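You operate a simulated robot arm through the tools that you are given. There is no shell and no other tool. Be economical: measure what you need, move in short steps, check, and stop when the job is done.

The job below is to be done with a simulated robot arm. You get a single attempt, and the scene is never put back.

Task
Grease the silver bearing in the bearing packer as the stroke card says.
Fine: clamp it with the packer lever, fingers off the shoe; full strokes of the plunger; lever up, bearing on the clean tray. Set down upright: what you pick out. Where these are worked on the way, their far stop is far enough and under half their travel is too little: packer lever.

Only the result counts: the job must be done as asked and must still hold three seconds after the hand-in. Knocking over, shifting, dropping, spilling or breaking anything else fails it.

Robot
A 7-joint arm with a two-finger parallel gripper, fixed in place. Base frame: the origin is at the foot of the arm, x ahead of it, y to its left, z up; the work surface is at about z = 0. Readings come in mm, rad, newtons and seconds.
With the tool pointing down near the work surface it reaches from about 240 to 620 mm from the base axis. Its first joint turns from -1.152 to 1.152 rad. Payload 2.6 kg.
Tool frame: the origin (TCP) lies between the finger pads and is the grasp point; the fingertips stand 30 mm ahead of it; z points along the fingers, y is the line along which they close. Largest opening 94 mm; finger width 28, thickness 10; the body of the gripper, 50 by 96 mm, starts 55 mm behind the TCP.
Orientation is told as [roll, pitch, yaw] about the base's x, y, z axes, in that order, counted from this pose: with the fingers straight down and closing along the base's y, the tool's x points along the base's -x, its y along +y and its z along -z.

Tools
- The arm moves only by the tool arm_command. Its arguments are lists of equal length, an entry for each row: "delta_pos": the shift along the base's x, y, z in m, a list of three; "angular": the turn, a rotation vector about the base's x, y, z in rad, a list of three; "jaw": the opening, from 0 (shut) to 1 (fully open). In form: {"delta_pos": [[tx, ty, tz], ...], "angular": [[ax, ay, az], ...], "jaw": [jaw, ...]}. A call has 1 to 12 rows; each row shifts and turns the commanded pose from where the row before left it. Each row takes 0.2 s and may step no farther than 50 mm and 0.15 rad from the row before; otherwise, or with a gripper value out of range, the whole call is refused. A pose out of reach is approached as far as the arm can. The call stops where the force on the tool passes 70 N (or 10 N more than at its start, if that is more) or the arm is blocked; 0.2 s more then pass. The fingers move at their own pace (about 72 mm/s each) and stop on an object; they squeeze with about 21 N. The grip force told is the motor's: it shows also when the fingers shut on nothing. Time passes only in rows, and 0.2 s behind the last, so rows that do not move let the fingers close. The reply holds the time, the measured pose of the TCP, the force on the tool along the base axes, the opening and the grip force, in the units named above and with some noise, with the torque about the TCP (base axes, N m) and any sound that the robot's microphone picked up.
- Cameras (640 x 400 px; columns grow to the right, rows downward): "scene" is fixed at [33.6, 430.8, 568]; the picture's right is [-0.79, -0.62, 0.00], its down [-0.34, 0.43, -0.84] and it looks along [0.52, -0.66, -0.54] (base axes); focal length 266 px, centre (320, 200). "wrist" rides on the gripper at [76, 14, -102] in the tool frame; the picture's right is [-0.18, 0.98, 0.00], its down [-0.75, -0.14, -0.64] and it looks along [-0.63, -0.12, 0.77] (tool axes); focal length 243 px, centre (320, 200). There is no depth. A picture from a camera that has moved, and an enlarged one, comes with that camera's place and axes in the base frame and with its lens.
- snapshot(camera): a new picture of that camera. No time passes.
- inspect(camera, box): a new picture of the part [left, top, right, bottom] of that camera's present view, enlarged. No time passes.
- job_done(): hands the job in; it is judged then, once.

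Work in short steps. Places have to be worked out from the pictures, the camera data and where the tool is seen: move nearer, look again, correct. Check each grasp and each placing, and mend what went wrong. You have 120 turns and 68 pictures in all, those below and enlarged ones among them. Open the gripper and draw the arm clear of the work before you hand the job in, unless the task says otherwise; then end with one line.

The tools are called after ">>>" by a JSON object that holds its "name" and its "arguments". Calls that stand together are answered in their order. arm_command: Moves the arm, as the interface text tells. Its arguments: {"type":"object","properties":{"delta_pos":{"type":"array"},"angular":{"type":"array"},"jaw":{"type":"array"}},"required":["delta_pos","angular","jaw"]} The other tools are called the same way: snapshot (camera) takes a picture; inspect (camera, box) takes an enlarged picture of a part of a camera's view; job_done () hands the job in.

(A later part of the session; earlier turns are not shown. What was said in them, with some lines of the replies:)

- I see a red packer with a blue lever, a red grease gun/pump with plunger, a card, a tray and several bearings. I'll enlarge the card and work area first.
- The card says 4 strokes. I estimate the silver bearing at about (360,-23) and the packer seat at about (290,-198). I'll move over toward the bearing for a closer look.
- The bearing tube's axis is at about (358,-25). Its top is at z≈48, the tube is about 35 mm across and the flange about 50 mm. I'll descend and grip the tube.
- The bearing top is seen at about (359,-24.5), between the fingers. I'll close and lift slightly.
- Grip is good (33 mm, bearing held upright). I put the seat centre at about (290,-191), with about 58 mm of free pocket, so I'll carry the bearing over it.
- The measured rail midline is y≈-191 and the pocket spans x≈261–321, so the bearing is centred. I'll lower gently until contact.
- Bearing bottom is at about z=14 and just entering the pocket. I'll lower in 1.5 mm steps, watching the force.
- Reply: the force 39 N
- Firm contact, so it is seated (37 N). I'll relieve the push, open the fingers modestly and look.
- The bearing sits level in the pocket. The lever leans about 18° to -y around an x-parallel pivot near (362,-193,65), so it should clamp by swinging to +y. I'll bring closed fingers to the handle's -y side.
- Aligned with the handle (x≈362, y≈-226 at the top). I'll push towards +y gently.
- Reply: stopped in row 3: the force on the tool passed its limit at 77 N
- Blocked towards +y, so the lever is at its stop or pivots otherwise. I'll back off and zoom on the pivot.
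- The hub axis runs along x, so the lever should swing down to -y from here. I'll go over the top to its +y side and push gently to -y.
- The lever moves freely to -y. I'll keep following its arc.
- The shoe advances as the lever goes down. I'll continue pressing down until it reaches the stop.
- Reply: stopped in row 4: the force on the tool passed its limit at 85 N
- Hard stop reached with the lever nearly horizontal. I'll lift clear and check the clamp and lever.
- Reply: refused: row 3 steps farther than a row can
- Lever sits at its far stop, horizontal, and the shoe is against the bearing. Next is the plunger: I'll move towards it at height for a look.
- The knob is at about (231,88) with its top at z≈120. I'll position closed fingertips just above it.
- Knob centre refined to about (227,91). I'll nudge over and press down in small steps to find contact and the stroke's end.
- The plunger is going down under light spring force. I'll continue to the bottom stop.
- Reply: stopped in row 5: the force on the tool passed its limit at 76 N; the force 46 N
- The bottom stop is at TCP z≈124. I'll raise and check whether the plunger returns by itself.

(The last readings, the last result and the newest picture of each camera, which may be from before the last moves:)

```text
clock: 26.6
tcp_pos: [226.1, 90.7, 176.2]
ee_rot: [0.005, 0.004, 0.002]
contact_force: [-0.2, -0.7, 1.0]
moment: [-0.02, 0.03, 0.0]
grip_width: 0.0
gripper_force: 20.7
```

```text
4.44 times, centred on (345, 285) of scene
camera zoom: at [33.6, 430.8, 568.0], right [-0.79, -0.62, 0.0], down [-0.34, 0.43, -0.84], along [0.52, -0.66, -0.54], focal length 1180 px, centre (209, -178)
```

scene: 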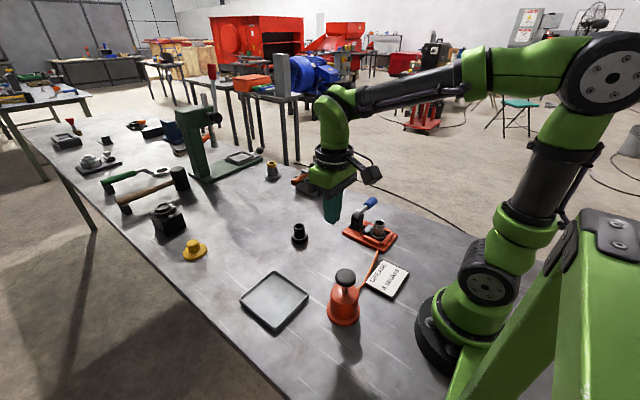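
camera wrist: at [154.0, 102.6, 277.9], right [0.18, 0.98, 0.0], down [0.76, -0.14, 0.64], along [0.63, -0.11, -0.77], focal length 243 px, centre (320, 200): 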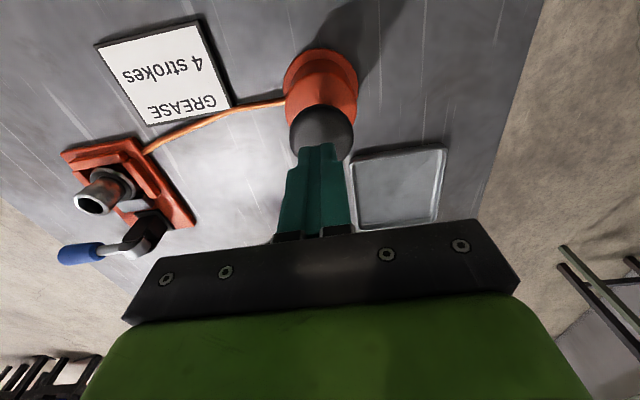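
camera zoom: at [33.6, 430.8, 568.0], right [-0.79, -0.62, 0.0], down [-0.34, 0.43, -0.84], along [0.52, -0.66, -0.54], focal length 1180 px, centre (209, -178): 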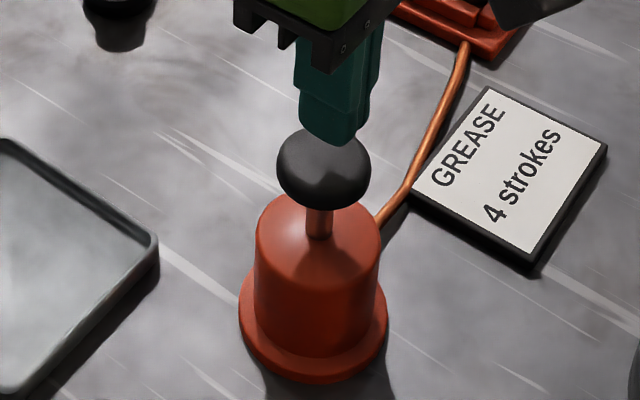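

It returns fully, so that's stroke 1. Now stroke 2.

>>> {"name": "arm_command", "arguments": {"delta_pos": [[0, 0, -0.02], [0, 0, -0.012], [0, 0, -0.008], [0, 0, -0.006], [0, 0, -0.003], [0, 0, -0.003], [0, 0, -0.003], [0, 0, -0.003], [0, 0, -0.003]], "angular": [[0, 0, 0], [0, 0, 0], [0, 0, 0], [0, 0, 0], [0, 0, 0], [0, 0, 0], [0, 0, 0], [0, 0, 0], [0, 0, 0]], "jaw": [0, 0, 0, 0, 0, 0, 0, 0, 0]}}

>>> {"name": "arm_command", "arguments": {"delta_pos": [[0, 0, 0.015], [0, 0, 0.02], [0, 0, 0.02], [0, 0, 0]], "angular": [[0, 0, 0], [0, 0, 0], [0, 0, 0], [0, 0, 0]], "jaw": [0, 0, 0, 0]}}

```text
clock: 28.3
tcp_pos: [229.2, 90.1, 122.8]
ee_rot: [0.007, -0.01, -0.006]
contact_force: [-7.9, -2.3, 46.7]
moment: [-0.06, 0.47, -0.29]
grip_width: 0.0
gripper_force: 21.3
stopped in row 8: the force on the tool passed its limit at 77 N (the readings are from after the stop); the commanded pose is now the measured one
```

```text
clock: 29.3
tcp_pos: [226.6, 90.0, 174.6]
ee_rot: [0.004, 0.0, -0.003]
contact_force: [0.2, 0.1, -0.9]
moment: [0.0, -0.02, 0.0]
grip_width: 0.0
gripper_force: 21.1
```

Stroke 2 reached the stop (z≈123) and was released. Stroke 3 follows.

>>> {"name": "arm_command", "arguments": {"delta_pos": [[0, 0, -0.02], [0, 0, -0.012], [0, 0, -0.008], [0, 0, -0.006], [0, 0, -0.003], [0, 0, -0.003], [0, 0, -0.003], [0, 0, -0.003], [0, 0, -0.003]], "angular": [[0, 0, 0], [0, 0, 0], [0, 0, 0], [0, 0, 0], [0, 0, 0], [0, 0, 0], [0, 0, 0], [0, 0, 0], [0, 0, 0]], "jaw": [0, 0, 0, 0, 0, 0, 0, 0, 0]}}

>>> {"name": "arm_command", "arguments": {"delta_pos": [[0, 0, 0.015], [0, 0, 0.02], [0, 0, 0.02], [0, 0, 0]], "angular": [[0, 0, 0], [0, 0, 0], [0, 0, 0], [0, 0, 0]], "jaw": [0, 0, 0, 0]}}

>>> {"name": "inspect", "arguments": {"camera": "scene", "box": [310, 200, 420, 330]}}

```text
clock: 31.1
tcp_pos: [231.9, 90.0, 122.7]
ee_rot: [0.006, -0.012, -0.008]
contact_force: [-10.3, -3.3, 47.2]
moment: [-0.19, 1.0, -0.13]
grip_width: 0.0
gripper_force: 21.3
stopped in row 8: the force on the tool passed its limit at 76 N (the readings are from after the stop); the commanded pose is now the measured one
```

```text
clock: 32.1
tcp_pos: [229.2, 88.5, 175.2]
ee_rot: [0.003, -0.004, -0.004]
contact_force: [0.7, 0.2, -0.1]
moment: [0.02, 0.03, -0.02]
grip_width: 0.0
gripper_force: 21.6
```

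```text
3.08 times, centred on (365, 265) of scene
camera zoom: at [33.6, 430.8, 568.0], right [-0.79, -0.62, 0.0], down [-0.34, 0.43, -0.84], along [0.52, -0.66, -0.54], focal length 817 px, centre (182, 0)
```

zoom: 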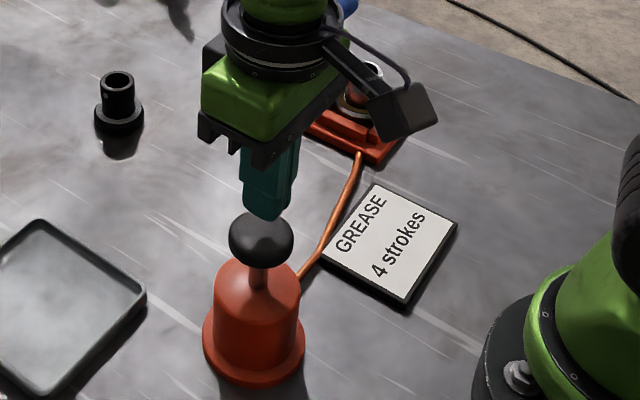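

Stroke 3 is done and the plunger is back up. Stroke 4, with a small x correction.

>>> {"name": "arm_command", "arguments": {"delta_pos": [[-0.003, 0.002, -0.02], [0, 0, -0.012], [0, 0, -0.008], [0, 0, -0.006], [0, 0, -0.003], [0, 0, -0.003], [0, 0, -0.003], [0, 0, -0.003], [0, 0, -0.003]], "angular": [[0, 0.004, 0.004], [0, 0, 0], [0, 0, 0], [0, 0, 0], [0, 0, 0], [0, 0, 0], [0, 0, 0], [0, 0, 0], [0, 0, 0]], "jaw": [0, 0, 0, 0, 0, 0, 0, 0, 0]}}

>>> {"name": "arm_command", "arguments": {"delta_pos": [[0, 0, 0.015], [0, 0, 0.03], [0.01, 0, 0.045], [0, 0, 0.04], [0, 0, 0]], "angular": [[0, 0, 0], [0, 0, 0], [0, 0, 0], [0, 0, 0], [0, 0, 0]], "jaw": [0, 0, 0, 0, 0]}}

>>> {"name": "inspect", "arguments": {"camera": "scene", "box": [310, 180, 420, 330]}}

```text
clock: 33.9
tcp_pos: [227.4, 93.2, 124.0]
ee_rot: [0.007, -0.011, -0.007]
contact_force: [-8.5, -3.4, 46.2]
moment: [-0.11, 0.52, -0.34]
grip_width: 0.0
gripper_force: 21.0
stopped in row 8: the force on the tool passed its limit at 76 N (the readings are from after the stop); the commanded pose is now the measured one
```

```text
clock: 35.1
tcp_pos: [239.8, 89.4, 251.7]
ee_rot: [0.004, 0.001, -0.002]
contact_force: [0.5, -0.2, 0.7]
moment: [0.02, -0.01, -0.02]
grip_width: 0.1
gripper_force: 20.5
```

```text
2.67 times, centred on (365, 255) of scene
camera zoom: at [33.6, 430.8, 568.0], right [-0.79, -0.62, 0.0], down [-0.34, 0.43, -0.84], along [0.52, -0.66, -0.54], focal length 708 px, centre (200, 53)
```

zoom: 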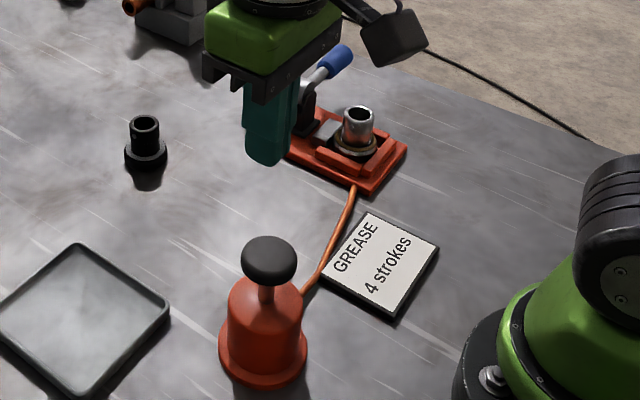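

Grease shows on the bearing and all 4 strokes are done. Now to raise the lever: I'll go over it with the hand yawed -90° so the fingers close along x across the horizontal handle.

>>> {"name": "arm_command", "arguments": {"delta_pos": [[0.012, -0.034, 0], [0.012, -0.034, 0], [0.012, -0.034, 0], [0.012, -0.034, 0], [0.012, -0.034, 0], [0.012, -0.034, 0], [0.012, -0.034, 0], [0.012, -0.034, 0], [0.012, -0.034, 0], [0.012, -0.034, 0], [0.002, -0.01, 0]], "angular": [[0, 0, -0.15], [0, 0, -0.15], [0, 0, -0.15], [0, 0, -0.15], [0, 0, -0.15], [0, 0, -0.15], [0, 0, -0.15], [0, 0, -0.15], [0, 0, -0.15], [0, 0, -0.15], [0, 0, -0.07]], "jaw": [0, 0, 0, 0, 0, 0, 0.3, 0.6, 0.7, 0.7, 0.7]}}

>>> {"name": "snapshot", "arguments": {"camera": "wrist"}}

```text
clock: 37.5
tcp_pos: [357.0, -258.9, 251.2]
ee_rot: [0.004, -0.003, -1.576]
contact_force: [0.3, 0.4, -0.1]
moment: [-0.01, 0.04, 0.01]
grip_width: 65.5
gripper_force: 0.1
```

```text
22 pictures are left
camera wrist: at [370.7, -182.1, 354.2], right [0.98, -0.19, 0.0], down [-0.15, -0.75, 0.64], along [-0.12, -0.63, -0.77], focal length 243 px, centre (320, 200)
```

wrist: 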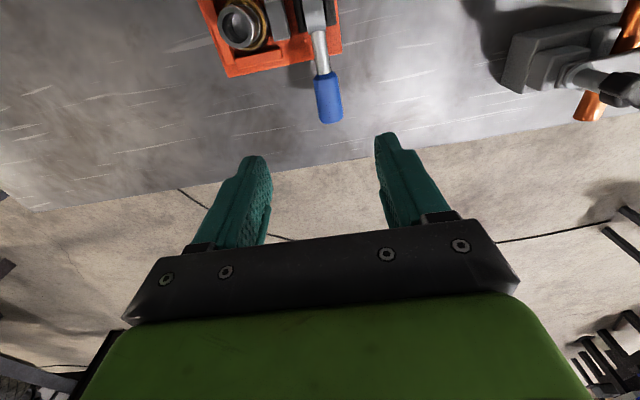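

The handle centre is at about (364.5,-270,68), along y. I'll descend around it.

>>> {"name": "arm_command", "arguments": {"delta_pos": [[0.0075, -0.009, -0.04], [0, 0, -0.045], [0, 0, -0.045], [0, 0, -0.03], [0, 0, -0.015], [0, 0, -0.006], [0, 0, 0]], "angular": [[0, 0, 0], [0, 0, 0], [0, 0, 0], [0, 0, 0], [0, 0, 0], [0, 0, 0], [0, 0, 0]], "jaw": [0.7, 0.7, 0.7, 0.7, 0.7, 0.7, 0.7]}}

>>> {"name": "snapshot", "arguments": {"camera": "wrist"}}

>>> {"name": "inspect", "arguments": {"camera": "scene", "box": [320, 160, 420, 250]}}

```text
clock: 39.1
tcp_pos: [365.3, -266.6, 70.0]
ee_rot: [0.004, -0.001, -1.573]
contact_force: [0.7, -0.2, 0.9]
moment: [-0.01, -0.01, 0.0]
grip_width: 65.7
gripper_force: 0.0
```

```text
21 pictures are left
camera wrist: at [378.9, -190.0, 173.2], right [0.98, -0.19, 0.0], down [-0.15, -0.75, 0.64], along [-0.12, -0.63, -0.77], focal length 243 px, centre (320, 200)
```

wrist: 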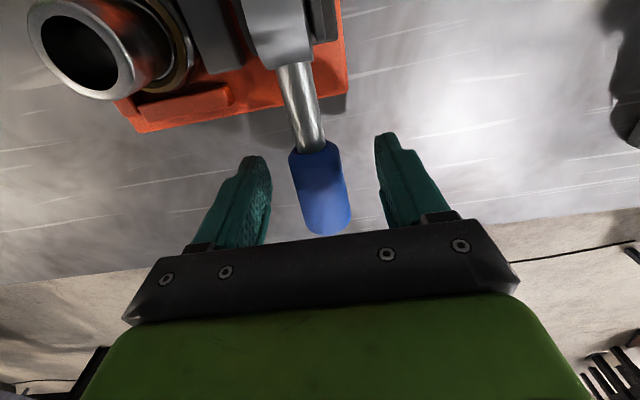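

```text
4.44 times, centred on (370, 205) of scene
camera zoom: at [33.6, 430.8, 568.0], right [-0.79, -0.62, 0.0], down [-0.34, 0.43, -0.84], along [0.52, -0.66, -0.54], focal length 1180 px, centre (98, 178)
```

zoom: 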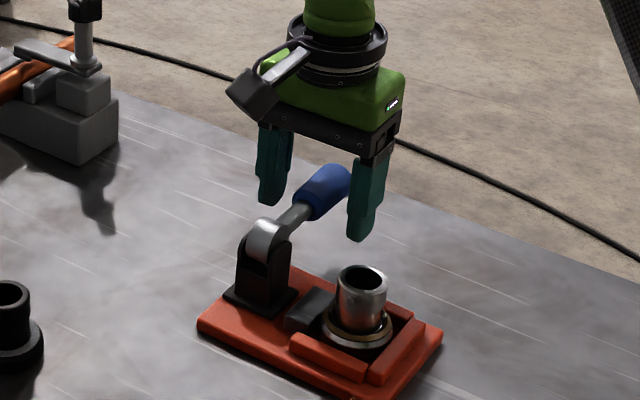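

Well straddled. I'll close on the handle and then lift it along its arc.

>>> {"name": "arm_command", "arguments": {"delta_pos": [[0, 0, 0], [0, 0, 0], [0, 0, 0]], "angular": [[0, 0, 0], [0, 0, 0], [0, 0, 0]], "jaw": [0.3, 0, 0]}}

>>> {"name": "arm_command", "arguments": {"delta_pos": [[0, 0.0016, 0.013], [0, 0.0039, 0.0125], [0, 0.0059, 0.0116], [0, 0.0079, 0.0105]], "angular": [[0, 0, 0], [0, 0, 0], [0, 0, 0], [0, 0, 0]], "jaw": [0, 0, 0, 0]}}

>>> {"name": "inspect", "arguments": {"camera": "scene", "box": [320, 150, 420, 250]}}

```text
clock: 39.9
tcp_pos: [365.8, -267.6, 71.5]
ee_rot: [0.003, -0.002, -1.572]
contact_force: [-6.1, 2.2, 3.1]
moment: [0.03, 0.02, -0.04]
grip_width: 30.1
gripper_force: 44.9
```

```text
clock: 40.9
tcp_pos: [364.8, -249.5, 118.1]
ee_rot: [0.006, -0.01, -1.573]
contact_force: [-1.9, -20.5, -6.6]
moment: [-1.42, 0.01, 0.03]
grip_width: 28.4
gripper_force: 45.2
```

```text
4.00 times, centred on (370, 200) of scene
camera zoom: at [33.7, 430.7, 568.0], right [-0.79, -0.62, 0.0], down [-0.34, 0.43, -0.84], along [0.52, -0.66, -0.54], focal length 1062 px, centre (120, 200)
```

zoom: 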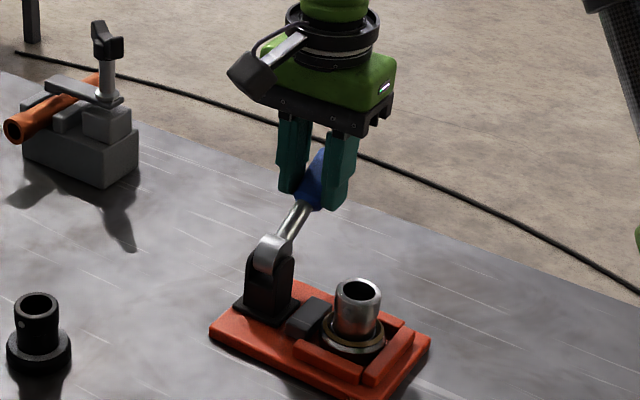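

The lever follows. Continuing the arc up to its rest stop.

>>> {"name": "arm_command", "arguments": {"delta_pos": [[0, 0.0075, 0.0095], [0, 0.009, 0.008], [0, 0.008, 0.006]], "angular": [[0, 0, 0], [0, 0, 0], [0, 0, 0]], "jaw": [0, 0, 0]}}

>>> {"name": "inspect", "arguments": {"camera": "scene", "box": [320, 150, 420, 250]}}

```text
clock: 41.7
tcp_pos: [364.4, -222.8, 143.1]
ee_rot: [0.005, -0.006, -1.573]
contact_force: [-6.7, -17.8, 0.1]
moment: [-1.18, 0.16, -0.11]
grip_width: 28.1
gripper_force: 44.8
```

```text
4.00 times, centred on (370, 200) of scene
camera zoom: at [33.6, 430.8, 568.0], right [-0.79, -0.62, 0.0], down [-0.34, 0.43, -0.84], along [0.52, -0.66, -0.54], focal length 1062 px, centre (120, 200)
```

zoom: 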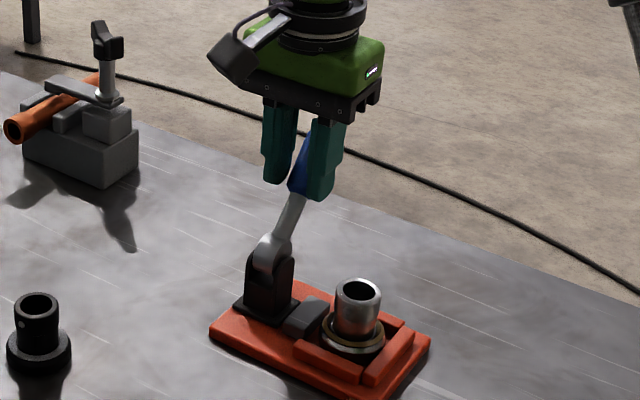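

About 21° from vertical. I'll pull gently a few more mm to the stop, then release and rise.

>>> {"name": "arm_command", "arguments": {"delta_pos": [[0, 0.004, 0.001], [0, 0.003, 0.001], [0, 0.002, 0]], "angular": [[0, 0, 0], [0, 0, 0], [0, 0, 0]], "jaw": [0, 0, 0]}}

>>> {"name": "arm_command", "arguments": {"delta_pos": [[0, 0, 0], [0, 0, 0], [0, 0, 0.03], [0, 0, 0.04], [0, 0, 0.04]], "angular": [[0, 0, 0], [0, 0, 0], [0, 0, 0], [0, 0, 0], [0, 0, 0]], "jaw": [0.3, 0.6, 0.6, 0.6, 0.6]}}

>>> {"name": "inspect", "arguments": {"camera": "scene", "box": [320, 160, 420, 250]}}

```text
clock: 42.5
tcp_pos: [364.7, -212.1, 142.0]
ee_rot: [0.003, -0.001, -1.572]
contact_force: [-0.4, -0.8, 0.0]
moment: [0.0, 0.01, 0.01]
grip_width: 0.0
gripper_force: 32.6
```

```text
clock: 43.7
tcp_pos: [364.0, -211.6, 254.2]
ee_rot: [0.003, -0.003, -1.573]
contact_force: [0.4, -0.6, 0.3]
moment: [-0.01, -0.03, -0.01]
grip_width: 56.6
gripper_force: 0.1
```

```text
4.44 times, centred on (370, 205) of scene
camera zoom: at [33.6, 430.8, 568.0], right [-0.79, -0.62, 0.0], down [-0.34, 0.43, -0.84], along [0.52, -0.66, -0.54], focal length 1180 px, centre (98, 178)
```

zoom: 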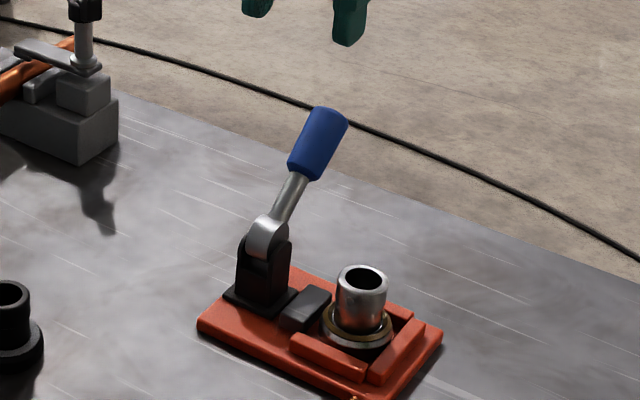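

It slipped out, leaving the lever at about 45°. I'll close the fingers, go to its -y side, and push it to the rest stop.

>>> {"name": "arm_command", "arguments": {"delta_pos": [[0, -0.035, 0], [0, -0.04, 0], [0, -0.02, 0], [0, 0, -0.04], [0, 0, -0.04], [0, 0, -0.034]], "angular": [[0, 0, 0], [0, 0, 0], [0, 0, 0], [0, 0, 0], [0, 0, 0], [0, 0, 0]], "jaw": [0.3, 0, 0, 0, 0, 0]}}

>>> {"name": "arm_command", "arguments": {"delta_pos": [[0, 0.012, 0], [0, 0.012, 0], [0, 0.01, 0], [0, 0.008, 0], [0, 0.005, 0], [0, 0.003, 0], [0, 0.003, 0], [0, 0.003, 0], [0, 0.003, 0]], "angular": [[0, 0, 0], [0, 0, 0], [0, 0, 0], [0, 0, 0], [0, 0, 0], [0, 0, 0], [0, 0, 0], [0, 0, 0], [0, 0, 0]], "jaw": [0, 0, 0, 0, 0, 0, 0, 0, 0]}}

>>> {"name": "inspect", "arguments": {"camera": "scene", "box": [320, 160, 420, 250]}}

```text
clock: 45.1
tcp_pos: [365.9, -309.9, 138.4]
ee_rot: [0.004, -0.004, -1.573]
contact_force: [-0.3, 0.8, -0.7]
moment: [-0.02, 0.04, 0.0]
grip_width: 0.1
gripper_force: 21.1
```

```text
clock: 47.1
tcp_pos: [365.6, -251.1, 139.5]
ee_rot: [0.004, -0.008, -1.572]
contact_force: [2.7, -12.3, -3.9]
moment: [0.14, -0.01, -0.02]
grip_width: 0.1
gripper_force: 20.4
```

```text
4.44 times, centred on (370, 205) of scene
camera zoom: at [33.7, 430.7, 568.0], right [-0.79, -0.62, 0.0], down [-0.34, 0.43, -0.84], along [0.52, -0.66, -0.54], focal length 1180 px, centre (98, 178)
```

zoom: 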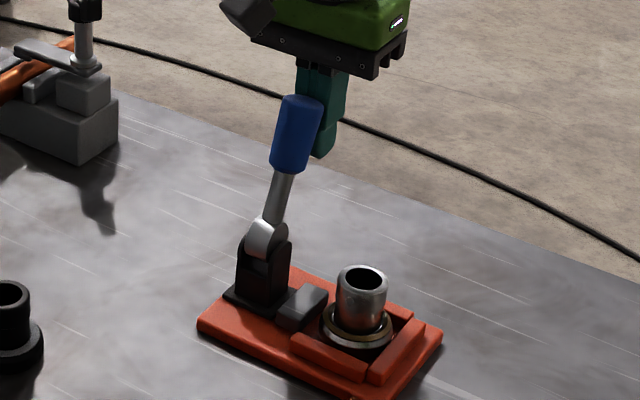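

Nearly upright, with force just building. A few more mm to reach the stop.

>>> {"name": "arm_command", "arguments": {"delta_pos": [[0, 0.003, 0], [0, 0.003, 0], [0, 0.003, 0], [0, 0.003, 0]], "angular": [[0, 0, 0], [0, 0, 0], [0, 0, 0], [0, 0, 0]], "jaw": [0, 0, 0, 0]}}

>>> {"name": "arm_command", "arguments": {"delta_pos": [[0, -0.02, 0], [0, -0.03, 0.01], [0, 0, 0.04], [0, 0, 0.04], [0, 0, 0.04]], "angular": [[0, 0, 0], [0, 0, 0], [0, 0, 0], [0, 0, 0], [0, 0, 0]], "jaw": [0, 0, 0, 0, 0]}}

>>> {"name": "inspect", "arguments": {"camera": "scene", "box": [320, 160, 420, 250]}}

```text
clock: 48.0
tcp_pos: [363.8, -252.3, 141.6]
ee_rot: [0.01, -0.033, -1.577]
contact_force: [1.6, -11.4, -2.4]
moment: [0.11, 0.07, -0.07]
grip_width: 0.1
gripper_force: 21.2
stopped in row 4: the force on the tool passed its limit at 72 N (the readings are from after the stop); the commanded pose is now the measured one
```

```text
clock: 49.2
tcp_pos: [363.8, -298.8, 271.1]
ee_rot: [0.011, -0.024, -1.576]
contact_force: [-0.2, 0.2, 0.4]
moment: [0.01, 0.01, 0.01]
grip_width: 0.3
gripper_force: 21.1
```

```text
4.44 times, centred on (370, 205) of scene
camera zoom: at [33.6, 430.8, 568.0], right [-0.79, -0.62, 0.0], down [-0.34, 0.43, -0.84], along [0.52, -0.66, -0.54], focal length 1180 px, centre (98, 178)
```

zoom: 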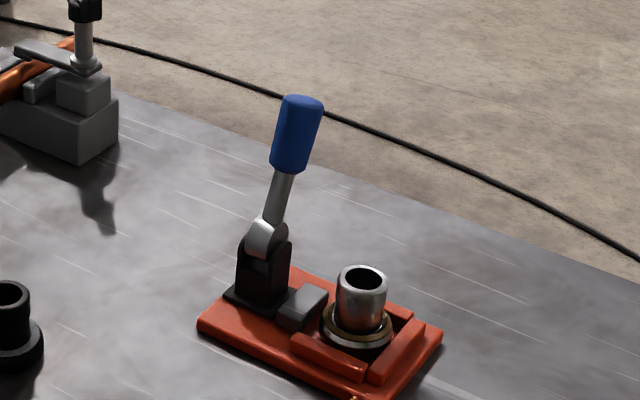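

The lever is up at its stop. I'll return the hand to yaw 0 above the bearing, correcting the small tilt.

>>> {"name": "arm_command", "arguments": {"delta_pos": [[-0.007, 0.01, 0], [-0.007, 0.01, 0], [-0.007, 0.01, 0], [-0.007, 0.01, 0], [-0.007, 0.01, 0], [-0.007, 0.01, 0], [-0.007, 0.01, 0], [-0.007, 0.01, 0], [-0.007, 0.01, 0], [-0.007, 0.01, 0], [-0.005, 0.008, -0.02], [0, 0, -0.02]], "angular": [[0, 0, 0.15], [0, 0, 0.15], [0, 0, 0.15], [0, 0, 0.15], [0, 0, 0.15], [0, 0, 0.15], [0, 0, 0.15], [0, 0, 0.15], [0, 0, 0.15], [0, 0, 0.15], [0, 0, 0.076], [-0.011, 0.024, 0]], "jaw": [0, 0, 0, 0, 0, 0, 0.3, 0.6, 0.6, 0.6, 0.6, 0.6]}}

>>> {"name": "inspect", "arguments": {"camera": "wrist", "box": [220, 0, 440, 220]}}

```text
clock: 51.8
tcp_pos: [289.0, -193.1, 230.1]
ee_rot: [0.0, -0.003, 0.0]
contact_force: [-0.3, -0.2, -0.7]
moment: [0.0, -0.01, -0.01]
grip_width: 56.3
gripper_force: 0.0
```

```text
1.82 times, centred on (330, 110) of wrist
camera zoom: at [211.9, -179.1, 333.0], right [0.18, 0.98, 0.0], down [0.75, -0.14, 0.65], along [0.63, -0.12, -0.76], focal length 441 px, centre (302, 364)
```

zoom: 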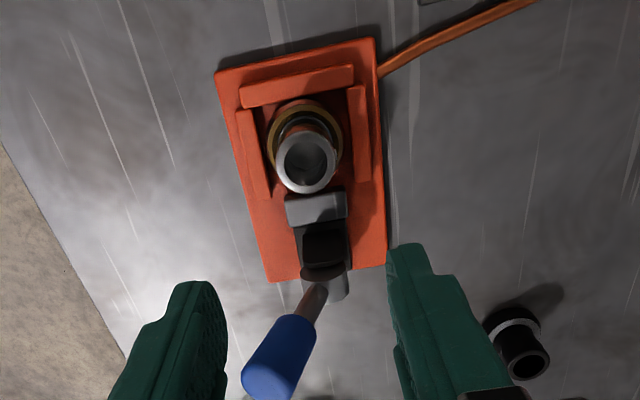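

Bearing top is at about (287.6,-191.4), and the shoe is retracted. I'll descend to z=60 and grip.

>>> {"name": "arm_command", "arguments": {"delta_pos": [[-0.0015, 0.0016, -0.04], [0, 0, -0.04], [0, 0, -0.04], [0, 0, -0.03], [0, 0, -0.015], [0, 0, -0.004], [0, 0, 0]], "angular": [[0, 0, 0], [0, 0, 0], [0, 0, 0], [0, 0, 0], [0, 0, 0], [0, 0, 0], [0, 0, 0]], "jaw": [0.6, 0.6, 0.6, 0.6, 0.6, 0.6, 0.6]}}

>>> {"name": "snapshot", "arguments": {"camera": "wrist"}}

```text
clock: 53.4
tcp_pos: [286.7, -191.0, 62.1]
ee_rot: [-0.001, -0.004, 0.002]
contact_force: [-0.2, -0.5, 0.3]
moment: [-0.01, 0.04, 0.0]
grip_width: 56.3
gripper_force: 0.1
```

```text
13 pictures are left
camera wrist: at [210.2, -176.3, 165.3], right [0.18, 0.98, 0.0], down [0.75, -0.14, 0.64], along [0.63, -0.12, -0.76], focal length 243 px, centre (320, 200)
```

wrist: 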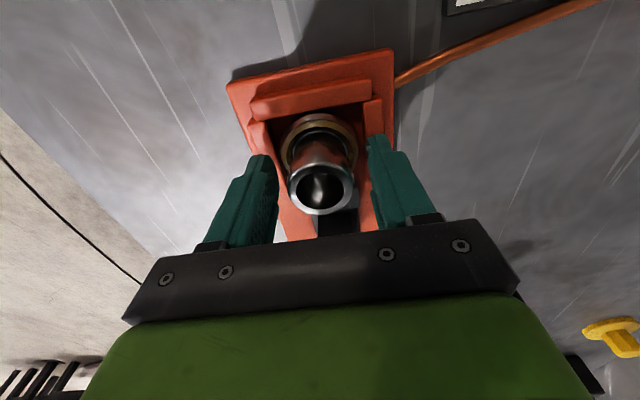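

Well placed. I'll grip and lift straight up.

>>> {"name": "arm_command", "arguments": {"delta_pos": [[0, 0, 0], [0, 0, 0], [0, 0, 0]], "angular": [[0, 0, 0], [0, 0, 0], [0, 0, 0]], "jaw": [0.3, 0, 0]}}

>>> {"name": "arm_command", "arguments": {"delta_pos": [[0, 0, 0.01], [0, 0, 0.02], [0, 0, 0.03], [0, 0, 0.04], [0, 0, 0.03]], "angular": [[0, 0, 0], [0, 0, 0], [0, 0, 0], [0, 0, 0], [0, 0, 0]], "jaw": [0, 0, 0, 0, 0]}}

>>> {"name": "inspect", "arguments": {"camera": "scene", "box": [320, 130, 430, 250]}}

```text
clock: 54.2
tcp_pos: [287.5, -191.0, 61.8]
ee_rot: [-0.001, -0.003, 0.002]
contact_force: [0.1, -0.2, 0.7]
moment: [0.01, 0.0, -0.01]
grip_width: 32.9
gripper_force: 20.9
```

```text
clock: 55.4
tcp_pos: [288.5, -191.8, 193.0]
ee_rot: [-0.002, -0.005, 0.001]
contact_force: [0.5, -0.5, -3.5]
moment: [-0.01, -0.01, -0.01]
grip_width: 33.3
gripper_force: 20.7
```

```text
3.33 times, centred on (375, 190) of scene
camera zoom: at [33.7, 430.8, 568.0], right [-0.79, -0.62, 0.0], down [-0.34, 0.43, -0.84], along [0.52, -0.66, -0.54], focal length 885 px, centre (137, 233)
```

zoom: 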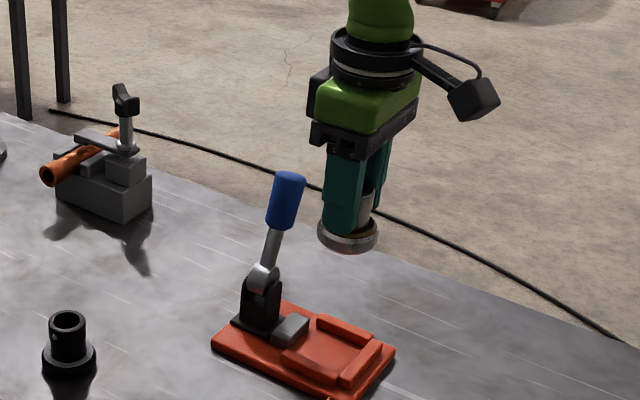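

The bearing is held upright with the lever up. I'll carry it over the tray (centre at about (374,173)).

>>> {"name": "arm_command", "arguments": {"delta_pos": [[0.0107, 0.0456, 0], [0.0107, 0.0456, 0], [0.0107, 0.0456, 0], [0.0107, 0.0456, 0], [0.0107, 0.0456, 0], [0.0107, 0.0456, 0], [0.0107, 0.0456, 0], [0.0107, 0.0456, 0], [0, 0, -0.04], [0, 0, -0.04]], "angular": [[0, 0, 0], [0, 0, 0], [0, 0, 0], [0, 0, 0], [0, 0, 0], [0, 0, 0], [0, 0, 0], [0, 0, 0], [0, 0, 0], [0, 0, 0]], "jaw": [0, 0, 0, 0, 0, 0, 0, 0, 0, 0]}}

>>> {"name": "snapshot", "arguments": {"camera": "wrist"}}

>>> {"name": "inspect", "arguments": {"camera": "scene", "box": [220, 200, 340, 340]}}

```text
clock: 57.6
tcp_pos: [374.1, 175.6, 112.4]
ee_rot: [-0.001, -0.005, 0.001]
contact_force: [0.4, 0.5, -2.6]
moment: [-0.01, 0.02, 0.0]
grip_width: 33.1
gripper_force: 21.0
```

```text
11 pictures are left
camera wrist: at [296.2, 189.6, 216.1], right [0.18, 0.98, 0.0], down [0.75, -0.14, 0.65], along [0.63, -0.12, -0.76], focal length 243 px, centre (320, 200)
```

wrist: 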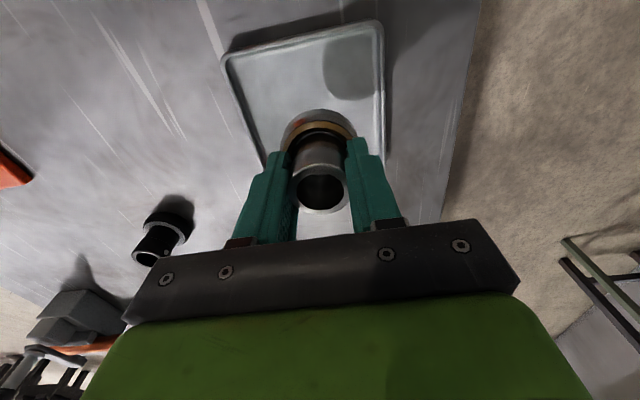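

```text
2.86 times, centred on (280, 270) of scene
camera zoom: at [33.6, 430.8, 568.0], right [-0.79, -0.62, 0.0], down [-0.34, 0.43, -0.84], along [0.52, -0.66, -0.54], focal length 759 px, centre (434, 0)
```

zoom: 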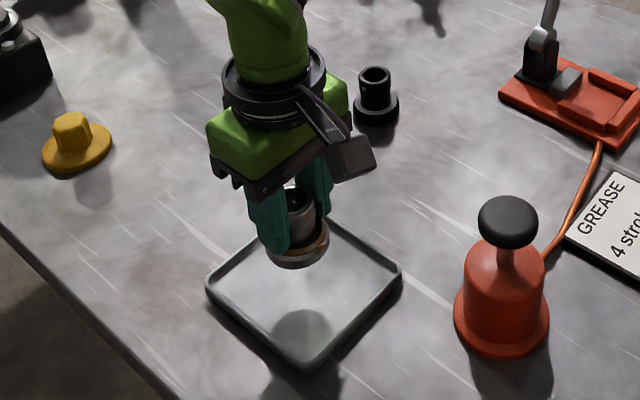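

Tray centre confirmed at about (376,175). I'll lower towards it.

>>> {"name": "arm_command", "arguments": {"delta_pos": [[0, 0, -0.025], [0, 0, -0.02], [0, 0, -0.005], [0, 0, 0]], "angular": [[0, 0.005, 0], [0, 0, 0], [0, 0, 0], [0, 0, 0]], "jaw": [0, 0, 0, 0]}}

>>> {"name": "arm_command", "arguments": {"delta_pos": [[0, 0, -0.0015], [0, 0, -0.001]], "angular": [[0, 0, 0], [0, 0, 0]], "jaw": [0, 0]}}

>>> {"name": "arm_command", "arguments": {"delta_pos": [[0, 0, -0.001], [0, 0, 0]], "angular": [[0, 0, 0], [0, 0, 0]], "jaw": [0, 0]}}

```text
clock: 58.6
tcp_pos: [374.6, 176.5, 61.4]
ee_rot: [-0.001, 0.0, 0.001]
contact_force: [-0.2, -0.5, -1.5]
moment: [-0.01, -0.02, -0.03]
grip_width: 33.0
gripper_force: 21.1
```

```text
clock: 59.2
tcp_pos: [373.6, 175.3, 58.7]
ee_rot: [0.0, 0.001, 0.001]
contact_force: [0.5, 0.3, -3.9]
moment: [0.01, 0.01, 0.02]
grip_width: 33.0
gripper_force: 21.1
```

```text
clock: 59.8
tcp_pos: [374.8, 173.6, 58.7]
ee_rot: [0.0, 0.003, 0.001]
contact_force: [-0.4, -0.3, -0.2]
moment: [-0.06, -0.01, -0.01]
grip_width: 33.0
gripper_force: 21.0
```

Force near -3 to 0 N suggests contact is near, so I'll step down further.

>>> {"name": "arm_command", "arguments": {"delta_pos": [[0, 0, -0.001], [0, 0, 0]], "angular": [[0, 0, 0], [0, 0, 0]], "jaw": [0, 0]}}

>>> {"name": "inspect", "arguments": {"camera": "scene", "box": [230, 220, 320, 340]}}

```text
clock: 60.4
tcp_pos: [374.2, 174.3, 57.7]
ee_rot: [0.001, 0.001, 0.001]
contact_force: [-4.7, -1.9, 13.4]
moment: [-0.11, -0.09, -0.05]
grip_width: 33.1
gripper_force: 21.5
```

```text
3.33 times, centred on (275, 280) of scene
camera zoom: at [33.6, 430.7, 568.0], right [-0.79, -0.62, 0.0], down [-0.33, 0.43, -0.84], along [0.52, -0.66, -0.54], focal length 885 px, centre (470, -67)
```

zoom: 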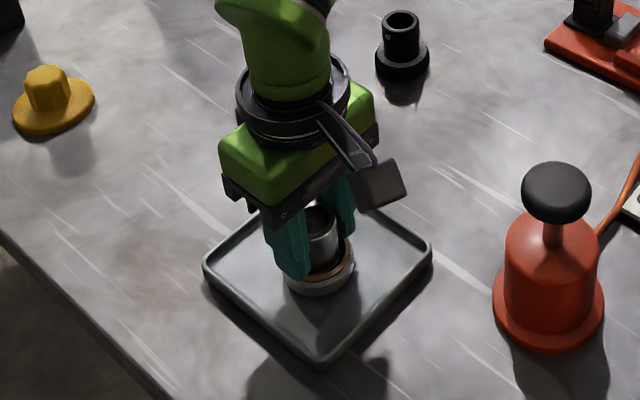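

It is in contact (13 N) and inside the tray. I'll release gently and rise.

>>> {"name": "arm_command", "arguments": {"delta_pos": [[0, 0, 0], [0, 0, 0], [0, 0, 0]], "angular": [[0, 0, 0], [0, 0, 0], [0, 0, 0]], "jaw": [0.5, 0.6, 0.6]}}

>>> {"name": "arm_command", "arguments": {"delta_pos": [[0, 0, 0.02], [0, 0, 0.03], [0, 0, 0.045], [0, 0, 0.045], [0, 0, 0.045], [-0.03, -0.03, 0], [0, -0.04, 0]], "angular": [[0, 0, 0], [0, 0, 0], [0, 0, 0], [0, 0, 0], [0, 0, 0], [0, 0, 0], [0, 0, 0]], "jaw": [0.6, 0.6, 0.6, 0.6, 0.6, 1, 1]}}

>>> {"name": "snapshot", "arguments": {"camera": "scene"}}

>>> {"name": "inspect", "arguments": {"camera": "scene", "box": [230, 170, 420, 340]}}

```text
clock: 61.2
tcp_pos: [374.6, 173.0, 57.7]
ee_rot: [0.003, 0.0, 0.001]
contact_force: [0.2, 0.2, -0.2]
moment: [0.01, -0.02, 0.0]
grip_width: 56.4
gripper_force: 0.0
```

```text
clock: 62.8
tcp_pos: [341.9, 105.4, 241.2]
ee_rot: [0.001, 0.004, 0.002]
contact_force: [-0.7, 1.1, 0.4]
moment: [0.0, -0.02, 0.02]
grip_width: 94.2
gripper_force: 0.1
```

```text
8 pictures are left
```

scene: 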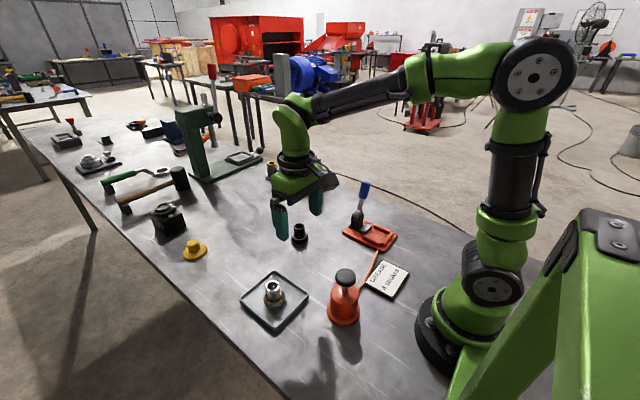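

```text
2.35 times, centred on (325, 255) of scene
camera zoom: at [33.6, 430.8, 568.0], right [-0.79, -0.62, 0.0], down [-0.34, 0.43, -0.84], along [0.52, -0.66, -0.54], focal length 625 px, centre (308, 71)
```

zoom: 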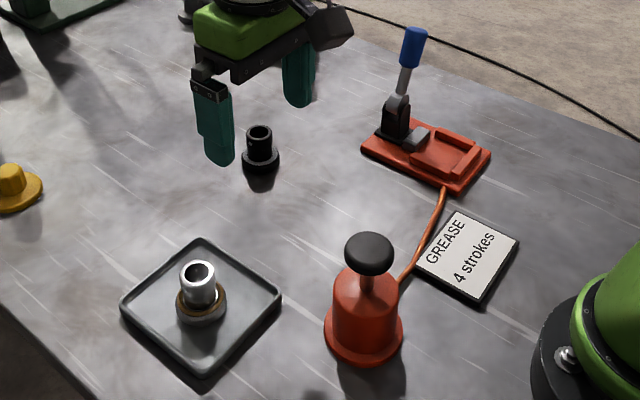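

The bearing stands upright on the tray with a grease ring, the lever and plunger are up, nothing else has moved, and the arm is clear. I'm handing in.

>>> {"name": "job_done", "arguments": {}}

```text
The job is handed in.
```

The silver bearing got the four full strokes on the card while clamped in the packer. It now stands upright on the clean tray, the lever is back up and the arm is clear.
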